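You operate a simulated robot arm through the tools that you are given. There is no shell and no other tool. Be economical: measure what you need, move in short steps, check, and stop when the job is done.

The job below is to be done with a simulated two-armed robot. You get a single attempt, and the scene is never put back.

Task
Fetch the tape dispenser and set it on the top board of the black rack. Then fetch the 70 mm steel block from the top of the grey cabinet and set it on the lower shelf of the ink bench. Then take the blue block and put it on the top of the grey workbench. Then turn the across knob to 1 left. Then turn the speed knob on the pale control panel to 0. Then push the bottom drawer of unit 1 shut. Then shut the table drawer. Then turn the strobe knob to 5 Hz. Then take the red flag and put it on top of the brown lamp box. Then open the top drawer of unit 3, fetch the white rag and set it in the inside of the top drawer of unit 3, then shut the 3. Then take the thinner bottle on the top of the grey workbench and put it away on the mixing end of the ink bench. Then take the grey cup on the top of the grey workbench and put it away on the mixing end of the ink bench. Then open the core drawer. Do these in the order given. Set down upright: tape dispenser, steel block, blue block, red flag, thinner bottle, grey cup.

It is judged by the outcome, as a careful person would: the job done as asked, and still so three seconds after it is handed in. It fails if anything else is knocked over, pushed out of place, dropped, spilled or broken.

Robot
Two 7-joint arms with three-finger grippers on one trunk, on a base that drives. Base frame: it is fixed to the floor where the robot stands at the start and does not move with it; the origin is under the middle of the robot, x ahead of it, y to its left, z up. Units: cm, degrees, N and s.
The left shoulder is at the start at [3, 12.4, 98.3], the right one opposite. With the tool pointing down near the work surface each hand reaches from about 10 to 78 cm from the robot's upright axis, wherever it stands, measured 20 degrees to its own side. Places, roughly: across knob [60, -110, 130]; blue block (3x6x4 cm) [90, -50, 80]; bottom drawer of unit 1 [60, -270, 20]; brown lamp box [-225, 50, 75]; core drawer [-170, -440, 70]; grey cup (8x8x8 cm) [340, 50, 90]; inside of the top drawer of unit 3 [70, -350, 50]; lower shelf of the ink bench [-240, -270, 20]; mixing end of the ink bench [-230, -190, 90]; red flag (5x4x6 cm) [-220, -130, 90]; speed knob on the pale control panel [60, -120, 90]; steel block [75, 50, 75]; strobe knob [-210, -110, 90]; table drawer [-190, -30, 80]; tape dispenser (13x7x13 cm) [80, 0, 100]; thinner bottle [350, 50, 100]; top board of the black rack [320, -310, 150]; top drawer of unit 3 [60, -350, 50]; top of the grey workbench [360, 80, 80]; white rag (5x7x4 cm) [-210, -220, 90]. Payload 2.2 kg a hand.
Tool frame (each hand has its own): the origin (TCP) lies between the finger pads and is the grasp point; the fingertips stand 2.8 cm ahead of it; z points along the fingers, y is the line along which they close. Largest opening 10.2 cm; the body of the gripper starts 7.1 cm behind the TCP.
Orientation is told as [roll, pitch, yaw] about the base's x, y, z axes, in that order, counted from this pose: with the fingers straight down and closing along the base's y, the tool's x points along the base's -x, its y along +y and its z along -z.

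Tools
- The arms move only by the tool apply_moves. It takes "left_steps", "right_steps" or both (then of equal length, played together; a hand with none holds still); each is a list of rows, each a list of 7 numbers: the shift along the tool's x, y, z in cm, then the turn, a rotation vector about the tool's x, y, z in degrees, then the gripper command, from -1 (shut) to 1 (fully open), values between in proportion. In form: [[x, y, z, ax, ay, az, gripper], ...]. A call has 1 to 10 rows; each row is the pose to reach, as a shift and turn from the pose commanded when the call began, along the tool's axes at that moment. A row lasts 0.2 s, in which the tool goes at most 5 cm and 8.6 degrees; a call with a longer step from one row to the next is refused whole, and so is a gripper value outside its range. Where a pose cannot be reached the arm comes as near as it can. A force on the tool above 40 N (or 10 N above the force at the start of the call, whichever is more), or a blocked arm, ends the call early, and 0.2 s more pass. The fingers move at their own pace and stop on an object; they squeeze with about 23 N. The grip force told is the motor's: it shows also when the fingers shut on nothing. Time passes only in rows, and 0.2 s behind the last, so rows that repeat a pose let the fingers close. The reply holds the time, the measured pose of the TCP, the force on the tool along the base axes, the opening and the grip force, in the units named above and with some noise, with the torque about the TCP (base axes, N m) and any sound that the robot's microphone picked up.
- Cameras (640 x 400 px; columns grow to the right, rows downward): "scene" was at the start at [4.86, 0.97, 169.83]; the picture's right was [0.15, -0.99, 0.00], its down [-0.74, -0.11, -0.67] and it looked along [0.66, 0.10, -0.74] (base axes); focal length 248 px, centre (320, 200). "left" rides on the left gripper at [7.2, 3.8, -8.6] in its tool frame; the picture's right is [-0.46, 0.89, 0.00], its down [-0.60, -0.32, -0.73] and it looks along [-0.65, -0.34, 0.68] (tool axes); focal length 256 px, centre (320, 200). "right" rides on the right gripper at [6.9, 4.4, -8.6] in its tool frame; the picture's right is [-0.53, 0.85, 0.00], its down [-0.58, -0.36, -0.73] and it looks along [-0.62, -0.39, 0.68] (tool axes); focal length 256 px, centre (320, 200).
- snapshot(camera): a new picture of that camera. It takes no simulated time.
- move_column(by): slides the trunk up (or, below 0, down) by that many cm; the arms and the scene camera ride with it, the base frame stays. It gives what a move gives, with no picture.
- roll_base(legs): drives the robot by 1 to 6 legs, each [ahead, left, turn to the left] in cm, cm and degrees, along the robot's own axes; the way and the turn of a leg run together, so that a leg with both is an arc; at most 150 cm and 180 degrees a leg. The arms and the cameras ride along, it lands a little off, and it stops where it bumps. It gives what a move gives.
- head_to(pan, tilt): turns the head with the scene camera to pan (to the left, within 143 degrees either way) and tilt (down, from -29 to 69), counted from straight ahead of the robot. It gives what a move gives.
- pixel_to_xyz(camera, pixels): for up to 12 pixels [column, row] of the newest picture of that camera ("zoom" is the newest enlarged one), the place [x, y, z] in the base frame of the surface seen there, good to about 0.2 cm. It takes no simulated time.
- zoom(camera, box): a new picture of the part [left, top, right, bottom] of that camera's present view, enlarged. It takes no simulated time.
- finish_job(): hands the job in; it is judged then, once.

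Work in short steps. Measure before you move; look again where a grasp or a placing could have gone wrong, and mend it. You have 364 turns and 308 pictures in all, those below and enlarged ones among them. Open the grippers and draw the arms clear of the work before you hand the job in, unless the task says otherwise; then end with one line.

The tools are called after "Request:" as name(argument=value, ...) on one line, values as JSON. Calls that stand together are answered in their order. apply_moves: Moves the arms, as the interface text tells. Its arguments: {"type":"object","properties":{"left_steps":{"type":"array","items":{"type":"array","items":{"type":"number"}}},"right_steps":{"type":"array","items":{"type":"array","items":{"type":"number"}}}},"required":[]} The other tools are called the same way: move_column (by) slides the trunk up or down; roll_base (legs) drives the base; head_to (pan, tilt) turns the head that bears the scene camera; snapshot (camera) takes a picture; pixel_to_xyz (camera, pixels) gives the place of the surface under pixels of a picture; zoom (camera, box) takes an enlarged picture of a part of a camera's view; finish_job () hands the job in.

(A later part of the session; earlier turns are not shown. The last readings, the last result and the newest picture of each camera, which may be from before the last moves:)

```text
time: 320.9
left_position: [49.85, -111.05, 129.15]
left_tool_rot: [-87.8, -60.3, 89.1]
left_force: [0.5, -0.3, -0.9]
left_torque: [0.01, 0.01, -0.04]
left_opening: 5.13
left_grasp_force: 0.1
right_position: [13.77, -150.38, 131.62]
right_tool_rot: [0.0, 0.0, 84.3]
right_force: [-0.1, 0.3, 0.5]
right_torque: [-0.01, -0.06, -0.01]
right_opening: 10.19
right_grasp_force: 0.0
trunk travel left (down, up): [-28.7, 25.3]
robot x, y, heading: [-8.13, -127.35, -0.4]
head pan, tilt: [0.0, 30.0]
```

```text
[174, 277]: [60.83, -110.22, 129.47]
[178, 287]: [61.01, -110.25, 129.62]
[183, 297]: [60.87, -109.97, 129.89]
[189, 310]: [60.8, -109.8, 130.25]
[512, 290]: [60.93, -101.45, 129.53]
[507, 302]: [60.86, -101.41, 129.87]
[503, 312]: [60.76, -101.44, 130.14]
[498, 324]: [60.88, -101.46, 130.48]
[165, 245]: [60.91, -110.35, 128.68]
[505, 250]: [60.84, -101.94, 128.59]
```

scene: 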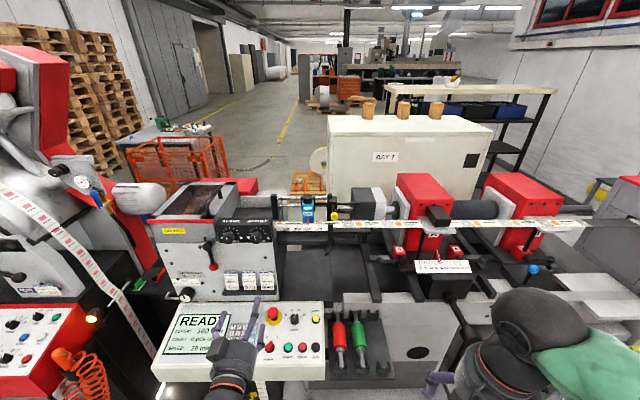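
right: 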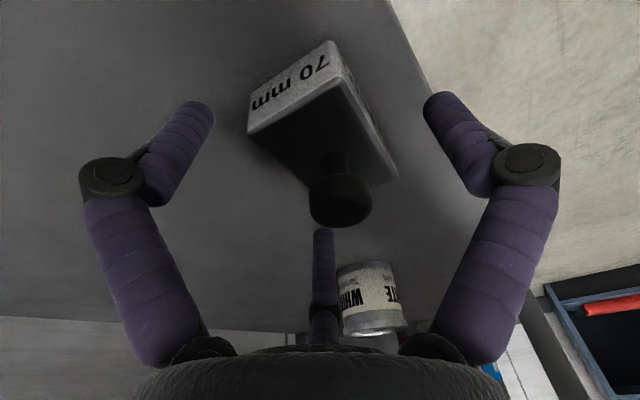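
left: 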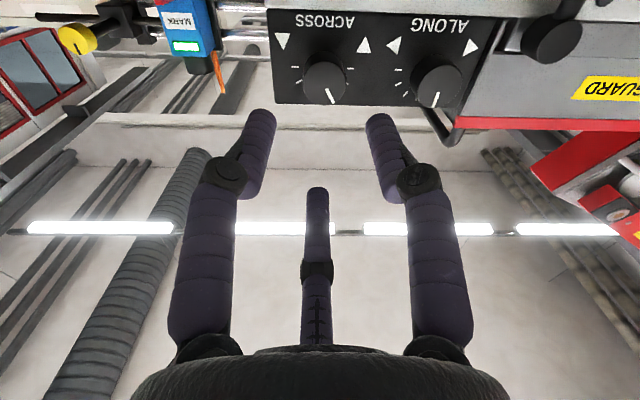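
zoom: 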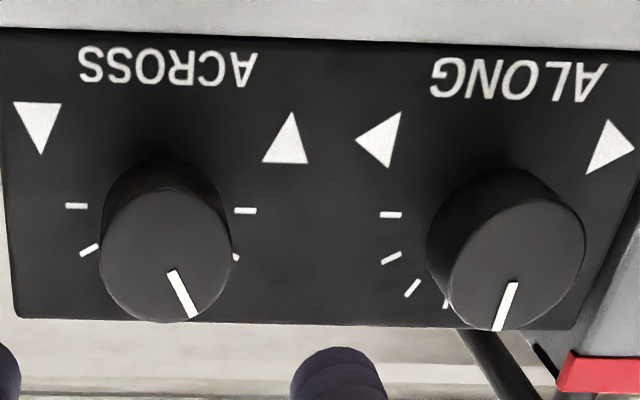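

ACROSS pointer measures 28° left vs 0° for ALONG – at the first left tick. Now I zoom on the speed knob on the pale panel.

Request:
head_to(pan=10, tilt=45)

Request:
snapshot(camera="scene")

```text
time: 321.7
left_position: [50.09, -110.99, 129.02]
left_tool_rot: [-87.6, -60.3, 89.1]
left_force: [1.4, -0.5, -0.1]
left_torque: [0.01, 0.05, -0.03]
left_opening: 5.1
left_grasp_force: 0.2
right_position: [13.88, -150.5, 131.56]
right_tool_rot: [0.1, 0.1, 84.4]
right_force: [-1.3, -0.4, 0.8]
right_torque: [-0.02, 0.03, 0.0]
right_opening: 10.23
right_grasp_force: 0.2
trunk travel left (down, up): [-28.7, 25.3]
robot x, y, heading: [-7.93, -127.4, -0.2]
head pan, tilt: [10.0, 45.0]
```

```text
197 pictures are left
```

scene: 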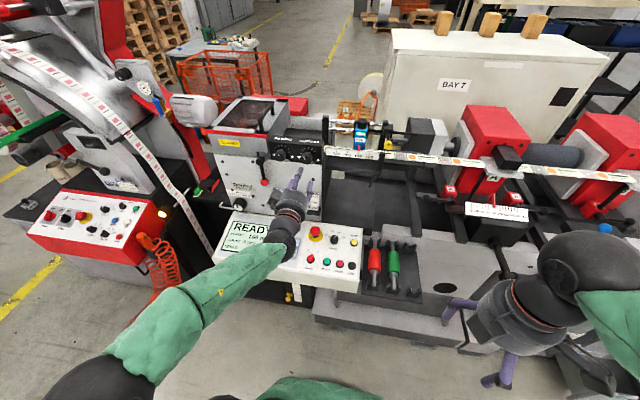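

Request:
zoom(camera="scene", box=[300, 220, 370, 270])

Request:
pixel_to_xyz(camera="zoom", pixels=[[250, 80], [300, 150], [520, 200], [400, 200], [200, 300], [500, 320], [300, 250]])

```text
8.00 times, centred on (335, 245) of scene
```

zoom: 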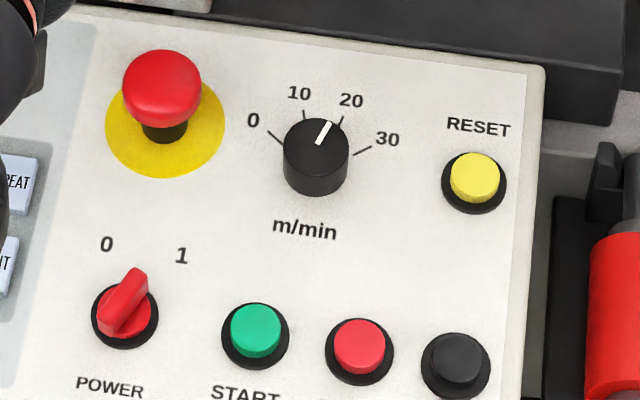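

```text
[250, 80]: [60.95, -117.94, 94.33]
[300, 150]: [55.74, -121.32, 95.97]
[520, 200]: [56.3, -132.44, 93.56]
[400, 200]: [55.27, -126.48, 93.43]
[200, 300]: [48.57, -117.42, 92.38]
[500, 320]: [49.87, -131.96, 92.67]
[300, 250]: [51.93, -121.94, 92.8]
```

Request:
pixel_to_xyz(camera="zoom", pixels=[[274, 137], [304, 116], [341, 121], [364, 150], [318, 150], [289, 155], [346, 155], [318, 190], [327, 125], [319, 141], [316, 120]])

```text
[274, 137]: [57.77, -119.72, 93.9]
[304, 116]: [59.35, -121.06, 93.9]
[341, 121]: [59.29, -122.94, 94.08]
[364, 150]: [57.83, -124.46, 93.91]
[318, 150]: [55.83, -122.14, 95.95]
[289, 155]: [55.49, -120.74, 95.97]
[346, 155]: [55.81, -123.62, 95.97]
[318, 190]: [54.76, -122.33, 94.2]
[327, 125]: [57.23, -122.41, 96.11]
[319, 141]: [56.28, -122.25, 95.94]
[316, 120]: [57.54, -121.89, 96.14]
```

Ticks lie at 60°/20° left and 20°/60° right; pointer is at 20, so 0 needs 80° anticlockwise. I'll use the right hand: retract left, yaw right to ~15°, and strafe left.

Request:
apply_moves(left_steps=[[0, 0, -3, 0, 0, 0, 0], [0, 0, -6, 0, 0, 0, 0], [0, 0, -9, 0, 0, 0, 0], [0, 0, -12, 0, 0, 0, 0], [0, 0, -15, 0, 0, 0, 0], [0, 0, -17, 0, 0, 0, 0], [0, 0, -17, 0, 0, 0, 0], [0, 0, -17, 0, 0, 0, 0]], right_steps=[[0, 0, 0, 0, 0, 8.5, 1], [0, 0, 0, 0, 0, 17, 1], [0, 0, 0, 0, 0, 25.5, 1], [0, 0, 0, 0, 0, 34, 0.5], [0, 0, 0, 0, 0, 42.5, 0], [0, 0, 0, 0, 0, 51, 0], [0, 0, 0, 0, 0, 59.5, 0], [0, 0, 0, 0, 0, 68, 0]])

Request:
roll_base(legs=[[0, 20, 0]])

Request:
head_to(pan=-15, tilt=45)

Request:
snapshot(camera="scene")

```text
time: 323.5
left_position: [32.79, -111.3, 129.36]
left_tool_rot: [-87.9, -60.1, 89.2]
left_force: [-0.2, -0.3, -0.8]
left_torque: [0.03, 0.0, 0.02]
left_opening: 5.11
left_grasp_force: 0.0
right_position: [13.93, -150.36, 131.52]
right_tool_rot: [0.0, 0.1, 16.2]
right_force: [-0.2, -0.1, -0.3]
right_torque: [-0.03, 0.04, -0.04]
right_opening: 5.1
right_grasp_force: 0.0
trunk travel left (down, up): [-28.7, 25.3]
robot x, y, heading: [-7.88, -127.6, -0.1]
head pan, tilt: [10.0, 45.0]
```

```text
time: 325.1
left_position: [32.91, -91.53, 129.3]
left_tool_rot: [-87.9, -60.2, 89.0]
left_force: [0.1, 1.0, -0.7]
left_torque: [0.0, 0.01, -0.04]
left_opening: 5.07
left_grasp_force: 0.2
right_position: [13.96, -130.57, 131.44]
right_tool_rot: [0.0, 0.1, 16.4]
right_force: [-0.2, -0.4, 0.9]
right_torque: [-0.02, 0.0, 0.01]
right_opening: 5.07
right_grasp_force: 0.0
trunk travel left (down, up): [-28.7, 25.3]
robot x, y, heading: [-8.03, -107.78, -0.2]
head pan, tilt: [10.0, 45.0]
```

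```text
time: 326.0
left_position: [32.92, -91.56, 129.34]
left_tool_rot: [-87.7, -60.2, 89.0]
left_force: [0.1, 0.6, 0.2]
left_torque: [0.01, 0.02, -0.01]
left_opening: 5.11
left_grasp_force: 0.0
right_position: [13.77, -130.9, 131.4]
right_tool_rot: [0.0, 0.0, 16.2]
right_force: [0.5, 1.3, 0.3]
right_torque: [-0.01, 0.02, -0.01]
right_opening: 5.09
right_grasp_force: 0.0
trunk travel left (down, up): [-28.7, 25.3]
robot x, y, heading: [-8.5, -107.65, -0.2]
head pan, tilt: [-15.0, 45.0]
```

```text
195 pictures are left
```

scene: 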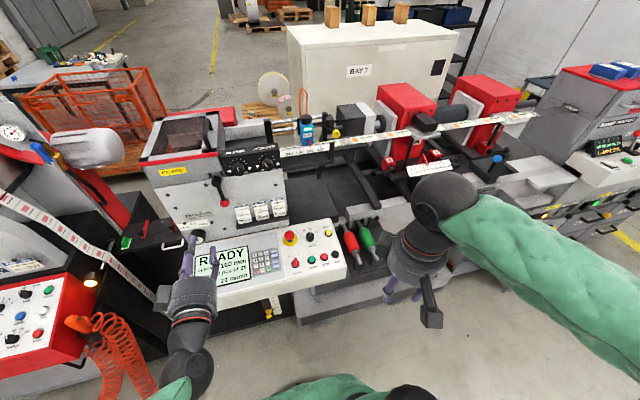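

I bring the right hand above the speed knob with an 8.6° tilt to match the panel.

Request:
apply_moves(right_steps=[[-4.28, -0.32, 2.35, 0.24, -0.83, 0, 0], [-8.56, -0.64, 4.7, 0.48, -1.66, 0, 0], [-12.84, -0.96, 7.05, 0.72, -2.5, 0, 0], [-17.1, -1.28, 9.4, 0.96, -3.3, 0, 0], [-21.4, -1.6, 11.75, 1.2, -4.15, 0, 0], [-25.7, -1.9, 14.1, 1.44, -5, 0, 0], [-30, -2.2, 16.5, 1.7, -5.8, 0, 0], [-34.2, -2.6, 18.8, 1.9, -6.6, 0, 0], [-38.5, -2.9, 21.2, 2.2, -7.5, 0, 0], [-42.8, -3.2, 23.5, 2.4, -8.3, 0, 0]])

Request:
snapshot(camera="right")

```text
time: 328.2
left_position: [33.07, -91.54, 129.25]
left_tool_rot: [-87.6, -60.1, 88.8]
left_force: [0.6, 0.2, -0.4]
left_torque: [0.0, -0.03, 0.02]
left_opening: 5.09
left_grasp_force: 0.0
right_position: [56.03, -121.98, 107.94]
right_tool_rot: [-2.5, -8.2, 16.4]
right_force: [0.4, 0.4, -0.1]
right_torque: [-0.01, 0.05, 0.03]
right_opening: 5.1
right_grasp_force: 0.1
trunk travel left (down, up): [-28.7, 25.3]
robot x, y, heading: [-8.14, -107.83, 0.0]
head pan, tilt: [-15.0, 45.0]
```

```text
194 pictures are left
```

right: 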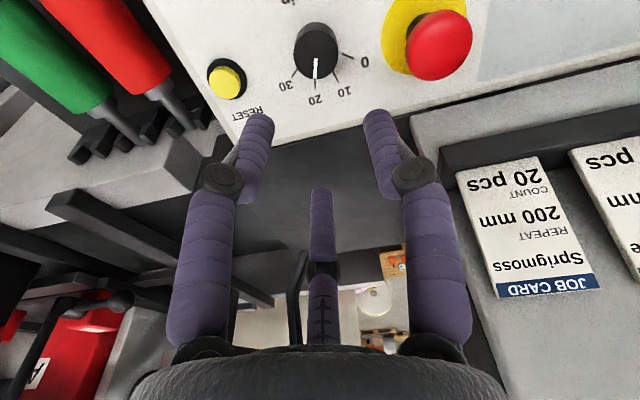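

Request:
pixel_to_xyz(camera="right", pixels=[[316, 45], [300, 45], [333, 45], [316, 30], [317, 62], [317, 72]])

```text
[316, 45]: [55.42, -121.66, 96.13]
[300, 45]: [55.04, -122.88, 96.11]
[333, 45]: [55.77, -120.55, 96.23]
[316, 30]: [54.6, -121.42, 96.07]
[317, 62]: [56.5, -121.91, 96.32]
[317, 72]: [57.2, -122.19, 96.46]
```

Knob centre ≈(55.9,−121.95). I descend over it to z≈97 and close.

Request:
apply_moves(right_steps=[[0.9, 0.26, 3, 0, 0, 0, 0], [1.81, 0.52, 6, 0, 0, 0, 0], [1.81, 0.52, 9, 0, 0, 0, 0], [1.81, 0.52, 10.7, 0, 0, 0, 0]])

Request:
snapshot(camera="right")

```text
time: 329.2
left_position: [32.87, -91.62, 129.25]
left_tool_rot: [-87.8, -60.2, 89.0]
left_force: [-0.2, 0.0, -0.3]
left_torque: [-0.01, 0.01, -0.04]
left_opening: 5.1
left_grasp_force: 0.0
right_position: [55.51, -121.77, 97.16]
right_tool_rot: [-2.6, -8.2, 16.5]
right_force: [0.1, -0.4, -0.8]
right_torque: [0.03, -0.05, 0.02]
right_opening: 5.1
right_grasp_force: 0.0
trunk travel left (down, up): [-28.7, 25.3]
robot x, y, heading: [-8.46, -108.07, -0.3]
head pan, tilt: [-15.0, 45.0]
```

```text
193 pictures are left
```

right: 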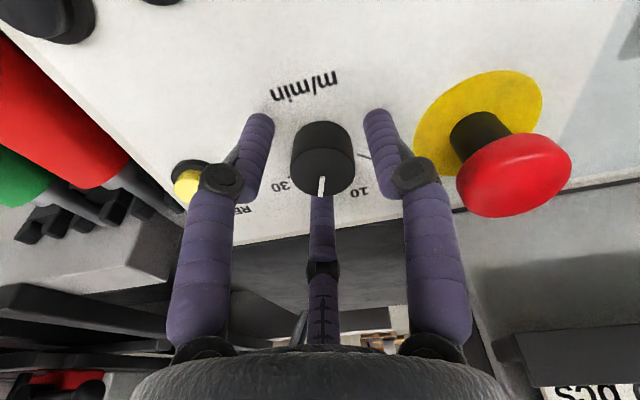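

Knob centred. I close on it.

Request:
apply_moves(right_steps=[[0, 0, 0, 0, 0, 0, -0.4], [0, 0, 0, 0, 0, 0, -0.8], [0, 0, 0, 0, 0, 0, -1], [0, 0, 0, 0, 0, 0, -1]])

Request:
apply_moves(right_steps=[[0, 0, 0, 0, 0, -8, -1], [0, 0, 0, 0, 0, -16, -1], [0, 0, 0, 0, 0, -24, -1], [0, 0, 0, 0, 0, -32, -1], [0, 0, 0, 0, 0, -40, -1], [0, 0, 0, 0, 0, -48, -1], [0, 0, 0, 0, 0, -56, -1], [0, 0, 0, 0, 0, -64, -1], [0, 0, 0, 0, 0, -72, -1], [0, 0, 0, 0, 0, -79, -1]])

Request:
snapshot(camera="right")

```text
time: 330.2
left_position: [33.08, -91.61, 129.16]
left_tool_rot: [-87.7, -60.1, 89.0]
left_force: [-0.1, -0.7, -0.1]
left_torque: [-0.01, 0.03, 0.01]
left_opening: 5.1
left_grasp_force: 0.1
right_position: [55.9, -121.83, 97.24]
right_tool_rot: [-2.4, -8.4, 16.4]
right_force: [16.8, 0.6, 4.0]
right_torque: [0.22, -0.86, -0.02]
right_opening: 3.22
right_grasp_force: 44.6
trunk travel left (down, up): [-28.7, 25.3]
robot x, y, heading: [-8.16, -107.89, -0.1]
head pan, tilt: [-15.0, 45.0]
```

```text
time: 332.4
left_position: [33.04, -91.62, 129.2]
left_tool_rot: [-87.7, -60.2, 89.0]
left_force: [0.1, -0.9, 1.3]
left_torque: [0.02, 0.01, -0.03]
left_opening: 5.09
left_grasp_force: 0.0
right_position: [55.88, -121.83, 97.23]
right_tool_rot: [-8.8, 0.7, 95.1]
right_force: [22.0, 0.7, 15.7]
right_torque: [0.09, -0.65, -0.69]
right_opening: 3.24
right_grasp_force: 45.1
trunk travel left (down, up): [-28.7, 25.3]
robot x, y, heading: [-8.05, -107.81, -0.3]
head pan, tilt: [-15.0, 45.0]
```

```text
192 pictures are left
```

right: 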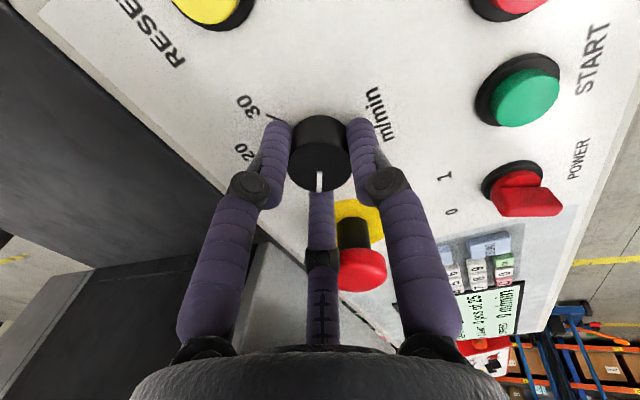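

The display reads 0 m/min. I open just slightly (e‑stop is close to a finger) and lift off.

Request:
apply_moves(right_steps=[[0, 0, 0, 0, 0, 0, -0.25], [0, 0, 0, 0, 0, 0, -0.2], [0, 0, 0, 0, 0, 0, -0.2], [0, 0, -3, 0, 0, 0, -0.2], [0, 0, -7, 0, 0, 0, -0.2], [0, 0, -12, 0, 0, 0, 0]])

Request:
snapshot(camera="right")

Request:
zoom(camera="scene", box=[190, 210, 360, 300])

```text
time: 333.8
left_position: [32.78, -91.58, 129.32]
left_tool_rot: [-87.9, -60.1, 89.2]
left_force: [-0.8, 1.1, 0.1]
left_torque: [0.01, -0.01, 0.02]
left_opening: 5.09
left_grasp_force: 0.0
right_position: [53.39, -121.91, 109.04]
right_tool_rot: [-8.5, 0.7, 95.3]
right_force: [-0.3, 0.1, -0.5]
right_torque: [0.02, -0.02, 0.03]
right_opening: 5.1
right_grasp_force: 0.0
trunk travel left (down, up): [-28.7, 25.3]
robot x, y, heading: [-8.06, -107.97, -0.3]
head pan, tilt: [-15.0, 45.0]
```

```text
191 pictures are left
```

right: 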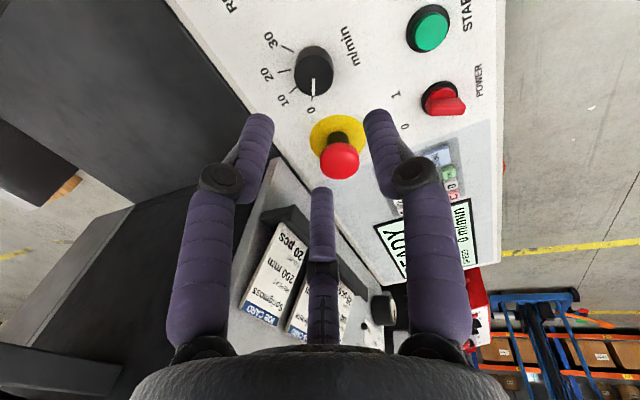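

```text
3.76 times, centred on (275, 255) of scene
```

zoom: 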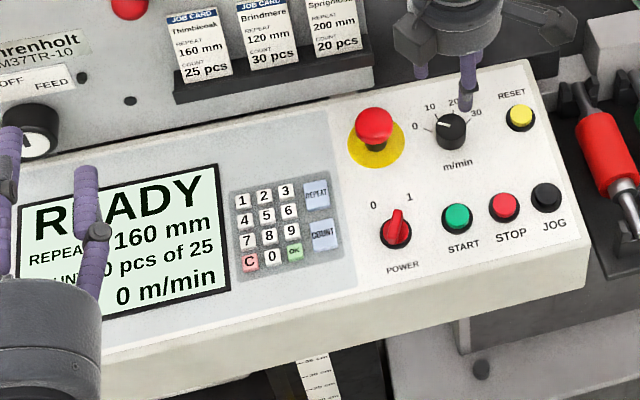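

Speed shows 0 m/min. I retract the right hand and drive along to the drawer units.

Request:
apply_moves(right_steps=[[0, 2, -4, 0, 0, 0, 1], [0, 4, -8, 0, 0, 0, 1], [0, 8, -10, 0, 0, 0, 1], [0, 12, -10, 0, 0, 0, 1], [0, 16, -10, 0, 0, 0, 1], [0, 20, -10, 0, 0, 0, 1], [0, 24, -10, 0, 0, 0, 1], [0, 28, -10, 0, 0, 0, 1]])

Request:
roll_base(legs=[[-62, 0, 0], [0, -150, 0], [0, -30, 0]])

Request:
head_to(pan=0, tilt=35)

Request:
snapshot(camera="scene")

```text
time: 335.6
left_position: [32.9, -91.62, 129.33]
left_tool_rot: [-88.0, -60.2, 89.2]
left_force: [0.0, 0.0, 0.8]
left_torque: [0.01, 0.03, 0.0]
left_opening: 5.09
left_grasp_force: 0.0
right_position: [24.45, -124.51, 114.83]
right_tool_rot: [-8.5, 0.8, 95.2]
right_force: [0.6, 0.0, -0.6]
right_torque: [0.04, -0.04, 0.02]
right_opening: 10.18
right_grasp_force: 0.0
trunk travel left (down, up): [-28.7, 25.3]
robot x, y, heading: [-8.32, -108.06, 0.1]
head pan, tilt: [-15.0, 45.0]
```

```text
time: 347.6
left_position: [-28.39, -270.83, 129.37]
left_tool_rot: [-87.8, -60.4, 89.3]
left_force: [-0.9, 0.4, -0.3]
left_torque: [-0.01, 0.0, 0.05]
left_opening: 5.09
left_grasp_force: 0.1
right_position: [-36.71, -303.93, 114.78]
right_tool_rot: [-8.5, 0.6, 95.3]
right_force: [0.2, -1.4, 0.0]
right_torque: [0.02, 0.02, 0.01]
right_opening: 10.19
right_grasp_force: 0.1
trunk travel left (down, up): [-28.7, 25.3]
robot x, y, heading: [-69.4, -287.18, -0.2]
head pan, tilt: [-15.0, 45.0]
```

```text
time: 348.4
left_position: [-28.44, -270.78, 129.26]
left_tool_rot: [-87.8, -60.2, 89.3]
left_force: [-0.2, -0.7, 0.4]
left_torque: [0.0, 0.0, -0.01]
left_opening: 5.09
left_grasp_force: 0.1
right_position: [-36.57, -303.86, 114.73]
right_tool_rot: [-8.5, 0.8, 95.4]
right_force: [-0.1, -0.2, 0.0]
right_torque: [0.0, 0.01, 0.03]
right_opening: 10.22
right_grasp_force: 0.1
trunk travel left (down, up): [-28.7, 25.3]
robot x, y, heading: [-69.21, -287.4, 0.2]
head pan, tilt: [0.0, 35.0]
```

```text
189 pictures are left
```

scene: 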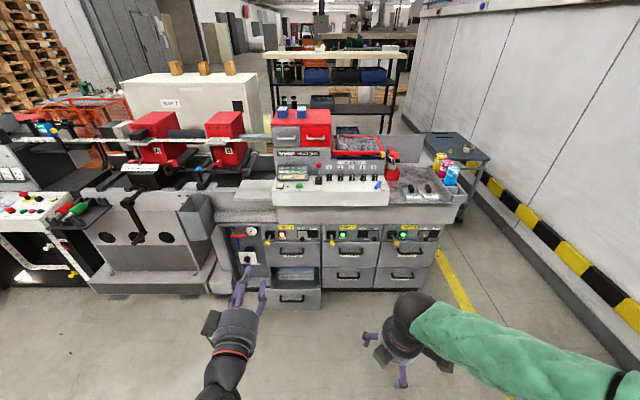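

Unit 1 (left) has its bottom drawer open at (295,290). I zoom and measure.

Request:
zoom(camera="scene", box=[230, 210, 450, 320])

Request:
pixel_to_xyz(camera="scene", pixels=[[293, 297], [270, 297], [318, 297], [293, 305], [293, 280], [348, 283], [400, 275], [400, 250], [345, 253], [290, 253], [430, 255], [250, 270]])

```text
2.91 times, centred on (340, 265) of scene
```

zoom: 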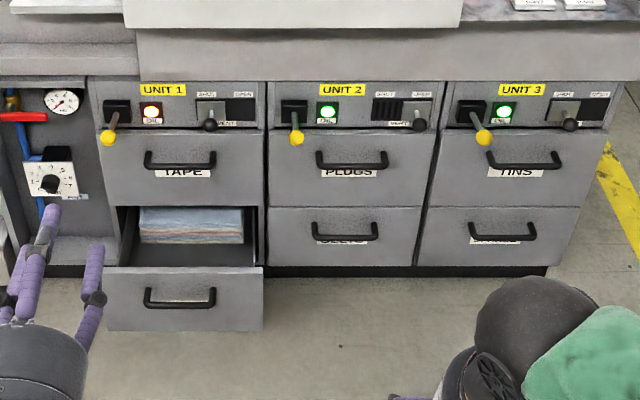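

```text
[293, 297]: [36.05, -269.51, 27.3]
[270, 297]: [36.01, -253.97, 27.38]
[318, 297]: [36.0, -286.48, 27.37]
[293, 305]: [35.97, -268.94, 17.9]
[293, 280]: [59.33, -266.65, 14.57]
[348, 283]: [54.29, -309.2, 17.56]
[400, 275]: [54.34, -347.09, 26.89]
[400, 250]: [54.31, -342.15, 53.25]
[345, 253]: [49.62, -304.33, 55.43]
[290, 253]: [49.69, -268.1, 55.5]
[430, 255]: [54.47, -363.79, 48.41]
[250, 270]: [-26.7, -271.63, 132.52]
```

The drawer front is at x=36 (closed would be 54.3). I measure its top edge and handle.

Request:
pixel_to_xyz(camera="zoom", pixels=[[182, 275], [182, 282], [240, 275], [182, 303], [150, 295], [182, 325], [120, 280], [182, 265], [180, 155], [180, 240]])

Request:
move_column(by=-28.5)

Request:
roll_base(legs=[[30, 36, 0]])

Request:
apply_moves(right_steps=[[0, 0, 4, 7.4, 0, 0, 0], [0, 0, 8, 14.8, 0, 0, -1], [0, 0, 12, 22.2, 0, 0, -1], [0, 0, 16, 29.6, 0, 0, -1], [0, 0, 20, 37, 0, 0, -1]])

```text
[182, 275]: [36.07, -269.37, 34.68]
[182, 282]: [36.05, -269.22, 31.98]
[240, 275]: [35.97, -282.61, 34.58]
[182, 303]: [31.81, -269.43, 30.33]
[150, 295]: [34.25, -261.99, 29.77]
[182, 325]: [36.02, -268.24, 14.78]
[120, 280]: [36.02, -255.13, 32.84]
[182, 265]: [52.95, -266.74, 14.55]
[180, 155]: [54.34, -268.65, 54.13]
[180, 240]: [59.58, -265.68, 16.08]
```

```text
time: 351.3
left_position: [-28.55, -270.87, 100.8]
left_tool_rot: [-87.9, -60.1, 89.3]
left_force: [0.3, 0.7, 0.9]
left_torque: [-0.02, 0.01, 0.0]
left_opening: 5.09
left_grasp_force: 0.0
right_position: [-36.7, -303.78, 86.36]
right_tool_rot: [-8.6, 0.8, 95.4]
right_force: [-0.2, -0.9, -0.2]
right_torque: [0.04, 0.0, 0.0]
right_opening: 10.19
right_grasp_force: 0.1
trunk travel left (down, up): [-0.2, 53.8]
robot x, y, heading: [-69.21, -287.26, 0.0]
head pan, tilt: [0.0, 35.0]
```

```text
time: 354.1
left_position: [2.01, -234.72, 100.73]
left_tool_rot: [-87.8, -60.2, 89.3]
left_force: [-0.7, 0.0, 0.0]
left_torque: [-0.01, 0.02, -0.04]
left_opening: 5.07
left_grasp_force: 0.0
right_position: [-6.27, -267.75, 86.26]
right_tool_rot: [-8.5, 0.7, 95.4]
right_force: [-0.7, 0.4, 0.0]
right_torque: [0.03, -0.01, -0.03]
right_opening: 10.19
right_grasp_force: 0.1
trunk travel left (down, up): [-0.2, 53.8]
robot x, y, heading: [-38.75, -251.01, -0.0]
head pan, tilt: [0.0, 35.0]
```

```text
time: 355.3
left_position: [2.11, -234.79, 100.8]
left_tool_rot: [-87.7, -60.3, 89.2]
left_force: [-0.2, -0.5, 0.4]
left_torque: [0.0, -0.04, 0.02]
left_opening: 5.1
left_grasp_force: 0.1
right_position: [-3.74, -268.77, 67.06]
right_tool_rot: [-40.9, -0.1, 88.1]
right_force: [4.8, 4.9, 2.6]
right_torque: [-0.24, 0.31, -0.15]
right_opening: 0.23
right_grasp_force: 23.8
right hand out of reach, approached as far as the arm can: row 5
trunk travel left (down, up): [-0.2, 53.8]
robot x, y, heading: [-38.86, -251.24, -0.1]
head pan, tilt: [0.0, 35.0]
```

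The handle is at z≈30 in the middle, so I'll push the face beside it at y≈−281, z≈24. I shift the base right and lower the closed right hand.

Request:
roll_base(legs=[[0, -12, 0]])

Request:
apply_moves(right_steps=[[0, 1.9, 4.2, 0, 0, 0, -1], [-0.1, 3.8, 8.4, 0, 0, 0, -1], [-0.1, 5.7, 12.7, 0, 0, 0, -1], [-0.2, 7.6, 16.9, 0, 0, 0, -1], [-0.2, 9.5, 21.1, 0, 0, 0, -1], [-0.3, 11.4, 25.4, 0, 0, 0, -1], [-0.3, 13.4, 29.6, 0, 0, 0, -1], [-0.4, 15.3, 33.8, 0, 0, 0, -1], [-0.4, 17.2, 38.1, 0, 0, 0, -1]])

Request:
head_to(pan=-10, tilt=50)

Request:
snapshot(camera="scene")

```text
time: 356.5
left_position: [1.83, -246.63, 100.83]
left_tool_rot: [-87.9, -60.3, 89.3]
left_force: [-0.1, 0.4, 0.5]
left_torque: [0.01, -0.01, -0.01]
left_opening: 5.11
left_grasp_force: 0.0
right_position: [-3.08, -279.56, 67.65]
right_tool_rot: [-43.1, 2.3, 94.5]
right_force: [0.2, -1.1, 0.1]
right_torque: [0.03, 0.01, -0.01]
right_opening: 0.22
right_grasp_force: 23.3
trunk travel left (down, up): [-0.2, 53.8]
robot x, y, heading: [-38.69, -263.0, 0.0]
head pan, tilt: [0.0, 35.0]
```

```text
time: 358.7
left_position: [1.93, -246.58, 100.8]
left_tool_rot: [-87.9, -60.2, 89.4]
left_force: [-0.2, 0.3, -0.5]
left_torque: [0.01, 0.04, 0.0]
left_opening: 5.09
left_grasp_force: 0.0
right_position: [18.71, -277.34, 34.55]
right_tool_rot: [-45.7, 5.8, 90.3]
right_force: [2.1, -0.3, 2.1]
right_torque: [0.09, 0.29, 0.05]
right_opening: 0.19
right_grasp_force: 22.8
right hand out of reach, approached as far as the arm can: row 1, 2, 3, 4, 5, 6, 7, 8, 9
trunk travel left (down, up): [-0.2, 53.8]
robot x, y, heading: [-39.29, -262.94, -0.4]
head pan, tilt: [0.0, 35.0]
stopped in row 9 (right hand): the arm was blocked; the commanded pose is now the measured one
```

```text
time: 359.5
left_position: [2.01, -246.62, 100.77]
left_tool_rot: [-87.8, -60.2, 89.3]
left_force: [-0.1, 0.5, -0.1]
left_torque: [0.03, 0.02, 0.02]
left_opening: 5.1
left_grasp_force: 0.1
right_position: [17.95, -277.02, 33.83]
right_tool_rot: [-44.8, 5.7, 90.7]
right_force: [-0.3, -0.2, 0.0]
right_torque: [-0.03, 0.02, -0.02]
right_opening: 0.22
right_grasp_force: 23.1
trunk travel left (down, up): [-0.2, 53.8]
robot x, y, heading: [-38.77, -262.91, 0.1]
head pan, tilt: [-10.0, 50.0]
```

```text
187 pictures are left
```

scene: 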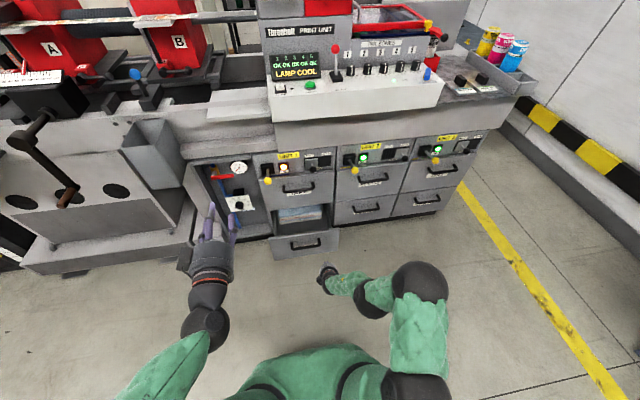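

The right hand is low at (18,−277,34), tips at z≈32. I shift the base 5 cm right to clear the handle, retract the left hand and push by driving forward.

Request:
apply_moves(left_steps=[[0, 0, -4, 0, 0, 0, 0], [0, 0, -8, 0, 0, 0, 0], [0, 0, -12, 0, 0, 0, 0], [0, 0, -15, 0, 0, 0, 0]])

Request:
roll_base(legs=[[0, -5.5, 0], [14, 0, 0]])

Request:
snapshot(camera="scene")

Request:
snapshot(camera="right")

```text
time: 360.5
left_position: [-12.52, -247.17, 101.79]
left_tool_rot: [-85.1, -60.2, 90.2]
left_force: [-4.3, -4.1, 2.0]
left_torque: [-0.03, 0.13, 0.32]
left_opening: 5.11
left_grasp_force: 0.1
left hand out of reach, approached as far as the arm can: row 3, 4
right_position: [17.88, -276.91, 33.89]
right_tool_rot: [-44.8, 5.7, 90.7]
right_force: [-0.1, 0.7, 0.8]
right_torque: [-0.03, 0.02, 0.0]
right_opening: 0.24
right_grasp_force: 22.9
trunk travel left (down, up): [-0.2, 53.8]
robot x, y, heading: [-38.77, -262.75, -0.0]
head pan, tilt: [-10.0, 50.0]
```

```text
time: 362.4
left_position: [1.27, -254.03, 102.42]
left_tool_rot: [-87.7, -60.3, 89.5]
left_force: [0.3, -0.7, 0.8]
left_torque: [-0.03, 0.01, 0.03]
left_opening: 5.1
left_grasp_force: 0.0
right_position: [32.09, -282.24, 33.82]
right_tool_rot: [-44.9, 5.6, 90.8]
right_force: [0.1, -0.5, -0.4]
right_torque: [0.02, 0.0, -0.03]
right_opening: 0.23
right_grasp_force: 22.7
trunk travel left (down, up): [-0.2, 53.8]
robot x, y, heading: [-24.87, -268.59, 0.1]
head pan, tilt: [-10.0, 50.0]
```

```text
186 pictures are left
```

scene: 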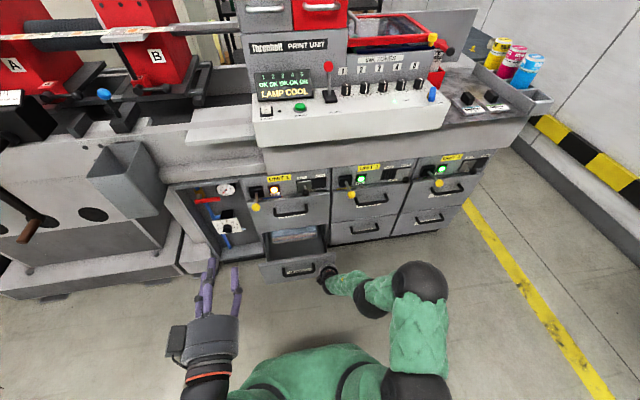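

```text
185 pictures are left
```

right: 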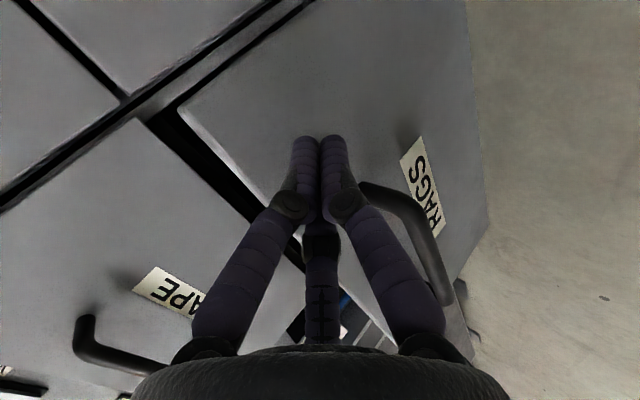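

Tips are just at the face beside the handle. I drive forward 10 cm and check.

Request:
roll_base(legs=[[11, 0, 0]])

Request:
zoom(camera="scene", box=[200, 150, 420, 300])

```text
time: 363.6
left_position: [12.12, -254.01, 102.33]
left_tool_rot: [-87.8, -60.3, 89.4]
left_force: [-0.8, 0.1, -0.3]
left_torque: [0.02, -0.01, 0.0]
left_opening: 5.12
left_grasp_force: 0.0
right_position: [43.05, -282.25, 33.72]
right_tool_rot: [-44.8, 5.7, 90.8]
right_force: [0.4, 0.0, -0.4]
right_torque: [0.0, 0.0, 0.02]
right_opening: 0.23
right_grasp_force: 22.5
trunk travel left (down, up): [-0.2, 53.8]
robot x, y, heading: [-13.82, -268.57, -0.1]
head pan, tilt: [-10.0, 50.0]
```

```text
2.67 times, centred on (310, 225) of scene
```

zoom: 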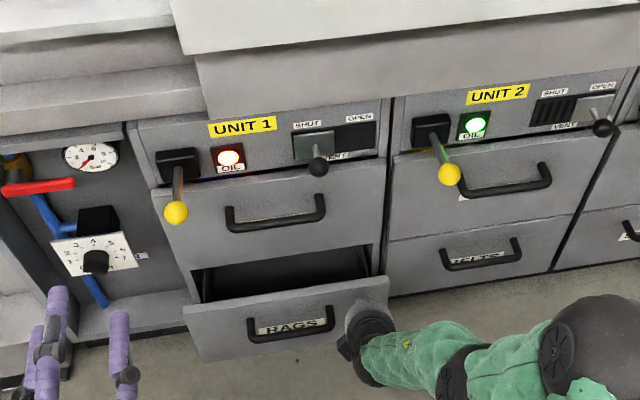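

Request:
pixel_to_xyz(camera="zoom", pixels=[[220, 325], [345, 300], [300, 355], [345, 200], [290, 320], [235, 225], [178, 212]])

Request:
roll_base(legs=[[7, 0, 0]])

Request:
zoom(camera="scene", box=[200, 150, 420, 300])

```text
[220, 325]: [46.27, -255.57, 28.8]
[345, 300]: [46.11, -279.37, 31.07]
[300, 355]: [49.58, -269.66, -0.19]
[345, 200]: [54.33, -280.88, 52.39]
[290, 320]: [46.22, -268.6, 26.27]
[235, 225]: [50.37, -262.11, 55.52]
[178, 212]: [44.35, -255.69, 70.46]
```

```text
time: 364.6
left_position: [19.03, -253.93, 102.47]
left_tool_rot: [-87.8, -60.3, 89.4]
left_force: [0.4, 0.3, -0.2]
left_torque: [0.0, 0.02, 0.02]
left_opening: 5.08
left_grasp_force: 0.1
right_position: [49.97, -282.15, 33.9]
right_tool_rot: [-44.7, 5.7, 90.8]
right_force: [0.6, -0.9, -0.2]
right_torque: [0.0, -0.01, 0.01]
right_opening: 0.22
right_grasp_force: 23.2
trunk travel left (down, up): [-0.2, 53.8]
robot x, y, heading: [-6.87, -268.91, 0.5]
head pan, tilt: [-10.0, 50.0]
```

```text
2.67 times, centred on (310, 225) of scene
```

zoom: 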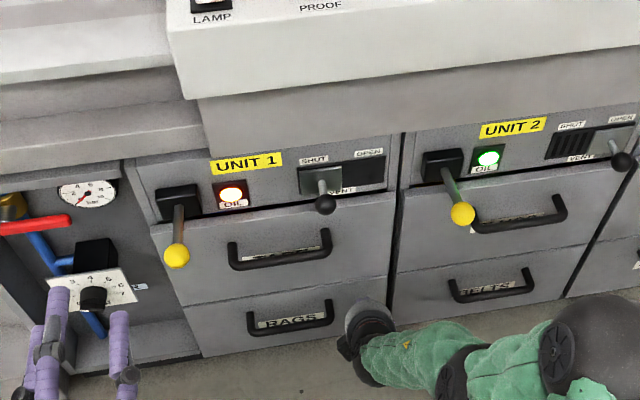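

Face at ≈53.1; 1.2 cm more. I push 1.6 cm further.

Request:
roll_base(legs=[[1.7, 0, 0]])

Request:
zoom(camera="scene", box=[200, 150, 420, 300])

Request:
pixel_to_xyz(camera="zoom", pixels=[[215, 325], [345, 300], [225, 280], [340, 240], [420, 320], [200, 320]])

```text
time: 365.4
left_position: [20.78, -253.89, 102.39]
left_tool_rot: [-87.7, -60.2, 89.5]
left_force: [0.4, -1.3, 0.1]
left_torque: [-0.01, -0.01, -0.01]
left_opening: 5.09
left_grasp_force: 0.1
right_position: [51.64, -282.28, 33.89]
right_tool_rot: [-44.8, 5.8, 90.8]
right_force: [0.1, 0.5, 0.4]
right_torque: [-0.01, 0.04, 0.01]
right_opening: 0.22
right_grasp_force: 23.1
trunk travel left (down, up): [-0.2, 53.8]
robot x, y, heading: [-5.17, -268.36, 0.6]
head pan, tilt: [-10.0, 50.0]
```

```text
2.67 times, centred on (310, 225) of scene
```

zoom: 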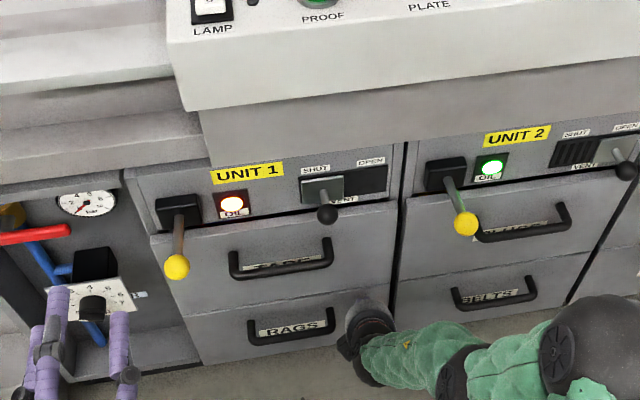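

```text
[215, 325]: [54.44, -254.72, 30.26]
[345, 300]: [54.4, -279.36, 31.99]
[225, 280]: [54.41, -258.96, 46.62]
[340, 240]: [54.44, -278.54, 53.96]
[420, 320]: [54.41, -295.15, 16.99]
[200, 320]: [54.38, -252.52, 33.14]
```

The drawer is flush (54.4). I back off, raise the column and drive to the white table, turning to face it.

Request:
roll_base(legs=[[-75, 0, 0]])

Request:
move_column(by=30)

Request:
roll_base(legs=[[0, 150, 0], [0, 85, 0], [0, 0, 180]])

Request:
head_to(pan=0, tilt=35)

Request:
snapshot(camera="scene")

```text
time: 369.4
left_position: [-54.58, -254.1, 102.38]
left_tool_rot: [-87.7, -60.3, 89.3]
left_force: [0.1, -0.4, -0.3]
left_torque: [0.0, -0.01, -0.01]
left_opening: 5.14
left_grasp_force: 0.0
right_position: [-23.7, -282.59, 34.01]
right_tool_rot: [-44.8, 5.6, 90.8]
right_force: [-0.4, -0.2, 0.2]
right_torque: [-0.03, 0.01, -0.03]
right_opening: 0.22
right_grasp_force: 23.3
trunk travel left (down, up): [-0.2, 53.8]
robot x, y, heading: [-80.43, -268.57, 0.3]
head pan, tilt: [-10.0, 50.0]
```

```text
time: 372.4
left_position: [-54.55, -254.13, 132.32]
left_tool_rot: [-87.8, -60.2, 89.2]
left_force: [0.8, -0.2, -0.2]
left_torque: [0.02, 0.0, -0.04]
left_opening: 5.07
left_grasp_force: 0.0
right_position: [-23.79, -282.54, 63.76]
right_tool_rot: [-44.8, 5.7, 90.7]
right_force: [-0.1, -0.2, 0.3]
right_torque: [0.03, 0.05, -0.01]
right_opening: 0.23
right_grasp_force: 23.2
trunk travel left (down, up): [-30.2, 23.8]
robot x, y, heading: [-80.82, -268.95, 0.4]
head pan, tilt: [-10.0, 50.0]
```

```text
time: 391.4
left_position: [-104.67, -45.55, 132.4]
left_tool_rot: [-87.7, -60.2, -92.5]
left_force: [1.0, 0.4, 0.6]
left_torque: [0.01, -0.01, 0.01]
left_opening: 5.11
left_grasp_force: 0.0
right_position: [-134.75, -16.22, 63.79]
right_tool_rot: [-44.8, 5.7, -91.2]
right_force: [1.0, 0.7, 0.2]
right_torque: [0.01, -0.02, -0.02]
right_opening: 0.23
right_grasp_force: 22.7
trunk travel left (down, up): [-30.2, 23.8]
robot x, y, heading: [-78.25, -31.99, 178.1]
head pan, tilt: [-10.0, 50.0]
```

```text
time: 392.1
left_position: [-104.87, -45.65, 132.39]
left_tool_rot: [-87.7, -60.2, -92.6]
left_force: [0.1, 0.1, -0.5]
left_torque: [0.01, 0.03, 0.03]
left_opening: 5.13
left_grasp_force: 0.1
right_position: [-134.59, -16.19, 64.07]
right_tool_rot: [-44.8, 5.7, -91.2]
right_force: [1.0, 0.0, 0.4]
right_torque: [0.0, 0.03, 0.01]
right_opening: 0.22
right_grasp_force: 22.6
trunk travel left (down, up): [-30.2, 23.8]
robot x, y, heading: [-78.4, -32.12, 178.2]
head pan, tilt: [0.0, 35.0]
```

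```text
181 pictures are left
```

scene: 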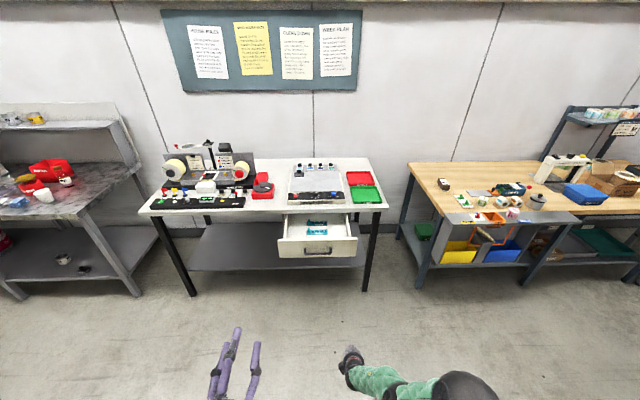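

I zoom on the table's drawer and the equipment, and measure.

Request:
zoom(camera="scene", box=[130, 130, 400, 300])

Request:
pixel_to_xyz(camera="scene", pixels=[[318, 251], [285, 250], [350, 248], [318, 243], [318, 257], [318, 232], [260, 208], [370, 205], [365, 240], [270, 225], [320, 213]])

```text
2.35 times, centred on (265, 215) of scene
```

zoom: 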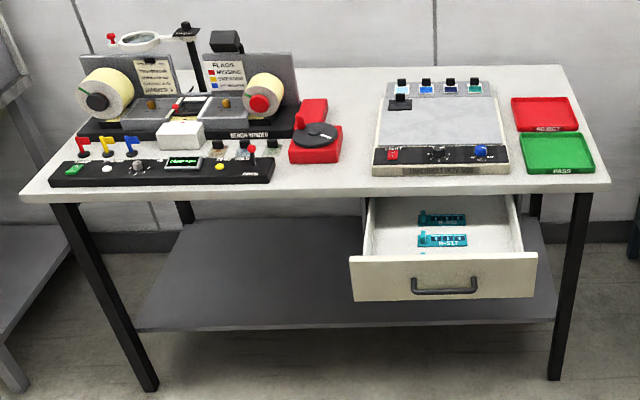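

```text
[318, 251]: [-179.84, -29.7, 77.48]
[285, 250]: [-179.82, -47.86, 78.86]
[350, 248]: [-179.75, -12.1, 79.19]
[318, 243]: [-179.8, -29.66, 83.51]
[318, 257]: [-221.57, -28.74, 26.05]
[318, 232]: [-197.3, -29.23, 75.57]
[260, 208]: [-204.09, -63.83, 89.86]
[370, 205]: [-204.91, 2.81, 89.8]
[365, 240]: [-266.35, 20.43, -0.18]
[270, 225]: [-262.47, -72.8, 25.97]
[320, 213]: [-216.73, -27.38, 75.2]
```

Drawer front at x=−179.8, table edge ≈−203. I raise the column 20, align the closed right hand at y≈−30 and drive toward it.

Request:
move_column(by=20)

Request:
roll_base(legs=[[0, 14, 1.9], [38, 0, 0]])

Request:
head_to(pan=0, tilt=50)

Request:
snapshot(camera="scene")

```text
time: 394.3
left_position: [-104.74, -45.67, 152.35]
left_tool_rot: [-87.6, -60.1, -92.6]
left_force: [-1.0, -0.3, -0.4]
left_torque: [0.0, 0.02, 0.03]
left_opening: 5.13
left_grasp_force: 0.1
right_position: [-134.71, -16.28, 83.85]
right_tool_rot: [-44.8, 5.7, -91.2]
right_force: [-0.4, 1.1, -0.2]
right_torque: [-0.01, -0.01, 0.01]
right_opening: 0.19
right_grasp_force: 23.0
trunk travel left (down, up): [-50.2, 3.8]
robot x, y, heading: [-78.45, -31.93, 178.6]
head pan, tilt: [0.0, 35.0]
```

```text
time: 397.6
left_position: [-142.71, -60.84, 152.5]
left_tool_rot: [-87.7, -60.2, -90.6]
left_force: [-0.4, -0.4, 0.0]
left_torque: [-0.01, -0.01, -0.02]
left_opening: 5.09
left_grasp_force: 0.1
right_position: [-173.37, -32.45, 83.75]
right_tool_rot: [-44.8, 5.7, -89.2]
right_force: [0.6, -0.1, -0.8]
right_torque: [-0.01, 0.0, 0.0]
right_opening: 0.21
right_grasp_force: 23.2
trunk travel left (down, up): [-50.2, 3.8]
robot x, y, heading: [-116.6, -46.1, -179.9]
head pan, tilt: [0.0, 35.0]
```

```text
time: 398.4
left_position: [-142.35, -60.82, 152.37]
left_tool_rot: [-87.7, -60.2, -90.6]
left_force: [-0.1, 0.6, 0.0]
left_torque: [0.0, 0.0, -0.04]
left_opening: 5.08
left_grasp_force: 0.1
right_position: [-173.33, -32.62, 83.79]
right_tool_rot: [-44.9, 5.7, -89.1]
right_force: [0.0, -0.6, 0.0]
right_torque: [-0.01, -0.01, 0.01]
right_opening: 0.22
right_grasp_force: 23.0
trunk travel left (down, up): [-50.2, 3.8]
robot x, y, heading: [-116.79, -46.47, -179.7]
head pan, tilt: [0.0, 50.0]
```

```text
179 pictures are left
```

scene: 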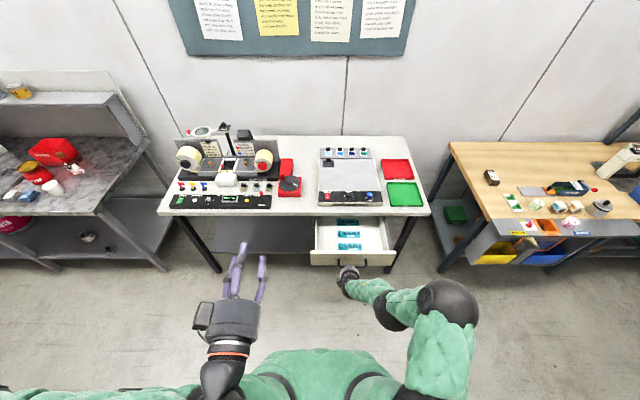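

I push by driving 20 cm.

Request:
roll_base(legs=[[20, 0, 0]])

Request:
zoom(camera="scene", box=[200, 150, 460, 310])

Request:
snapshot(camera="right")

```text
time: 400.0
left_position: [-162.4, -61.08, 152.4]
left_tool_rot: [-87.5, -60.2, -90.4]
left_force: [-0.6, -0.8, -0.8]
left_torque: [-0.01, 0.06, 0.01]
left_opening: 5.12
left_grasp_force: 0.0
right_position: [-193.34, -32.87, 83.91]
right_tool_rot: [-44.6, 5.6, -88.8]
right_force: [0.7, 0.9, -0.2]
right_torque: [0.03, 0.01, 0.0]
right_opening: 0.22
right_grasp_force: 23.0
trunk travel left (down, up): [-50.2, 3.8]
robot x, y, heading: [-136.08, -46.52, -179.8]
head pan, tilt: [0.0, 50.0]
```

```text
2.46 times, centred on (330, 230) of scene
```

zoom: 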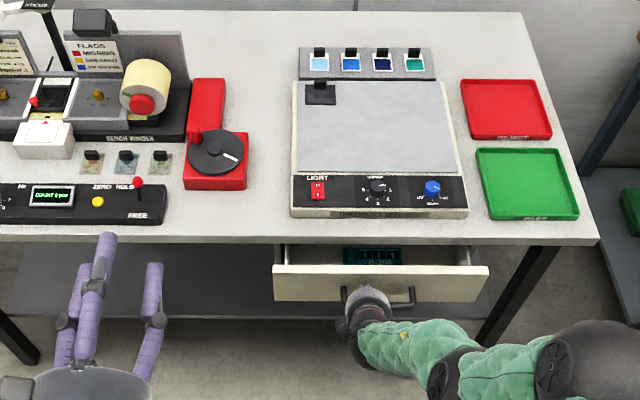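

```text
177 pictures are left
```

right: 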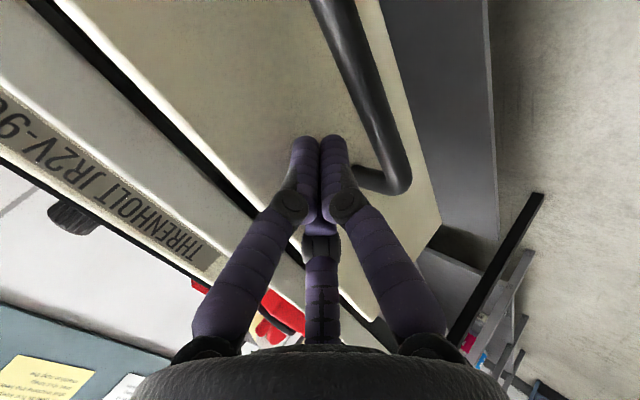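

Request:
roll_base(legs=[[5, 0, 0]])

Request:
zoom(camera="scene", box=[200, 150, 460, 310])

Request:
pixel_to_xyz(camera="zoom", pixels=[[310, 285], [450, 285], [310, 240], [200, 235], [310, 262], [450, 262]])

```text
time: 400.9
left_position: [-167.25, -61.11, 152.38]
left_tool_rot: [-87.7, -60.3, -90.3]
left_force: [-0.7, -0.6, -1.2]
left_torque: [0.01, 0.0, 0.01]
left_opening: 5.09
left_grasp_force: 0.1
right_position: [-198.2, -32.94, 83.85]
right_tool_rot: [-44.7, 5.7, -88.9]
right_force: [-0.5, 0.3, -0.4]
right_torque: [-0.01, -0.03, -0.02]
right_opening: 0.21
right_grasp_force: 23.6
trunk travel left (down, up): [-50.2, 3.8]
robot x, y, heading: [-141.61, -46.62, -179.7]
head pan, tilt: [0.0, 50.0]
```

```text
2.46 times, centred on (330, 230) of scene
```

zoom: 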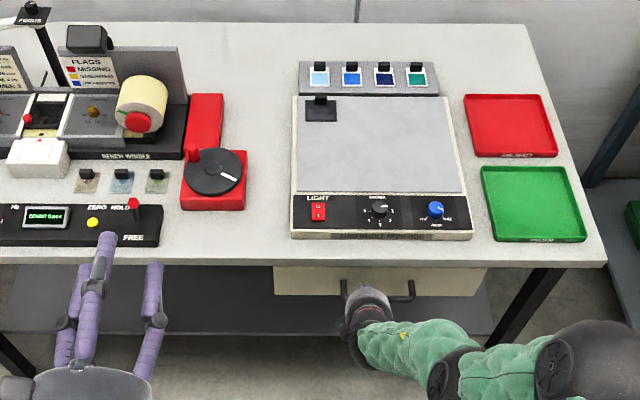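

```text
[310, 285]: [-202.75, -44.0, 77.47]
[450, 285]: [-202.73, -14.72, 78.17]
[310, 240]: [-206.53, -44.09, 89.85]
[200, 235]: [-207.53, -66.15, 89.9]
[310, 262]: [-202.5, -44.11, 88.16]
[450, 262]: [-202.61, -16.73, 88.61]
```

The face is at −202.7, flush with the edge. I push gently 2.5 cm more to confirm it is fully home.

Request:
roll_base(legs=[[2.5, 0, 0]])

Request:
zoom(camera="scene", box=[200, 150, 460, 310])

Request:
pixel_to_xyz(camera="zoom", pixels=[[310, 305], [450, 305], [290, 300], [470, 300]])

```text
time: 401.8
left_position: [-169.54, -61.22, 152.42]
left_tool_rot: [-87.9, -60.2, -90.2]
left_force: [0.3, -0.2, 0.0]
left_torque: [-0.01, -0.01, 0.01]
left_opening: 5.1
left_grasp_force: 0.0
right_position: [-200.39, -33.16, 83.76]
right_tool_rot: [-44.4, 5.7, -88.9]
right_force: [19.2, -0.4, -0.2]
right_torque: [-0.19, -0.17, -0.14]
right_opening: 0.22
right_grasp_force: 22.7
trunk travel left (down, up): [-50.2, 3.8]
robot x, y, heading: [-143.96, -46.63, -179.6]
head pan, tilt: [0.0, 50.0]
```

```text
2.46 times, centred on (330, 230) of scene
```

zoom: 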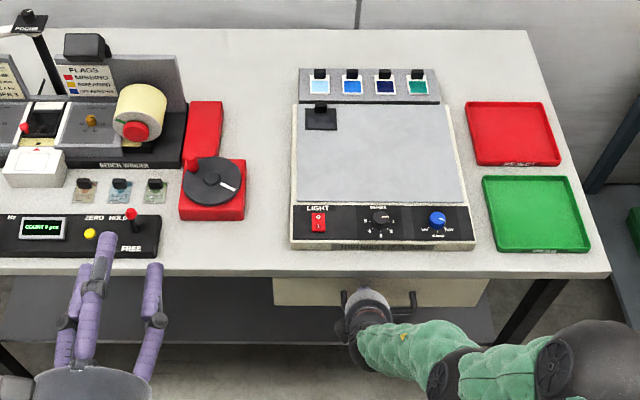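

```text
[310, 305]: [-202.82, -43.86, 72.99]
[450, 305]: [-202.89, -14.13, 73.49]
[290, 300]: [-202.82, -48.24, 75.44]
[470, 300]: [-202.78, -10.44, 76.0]
```

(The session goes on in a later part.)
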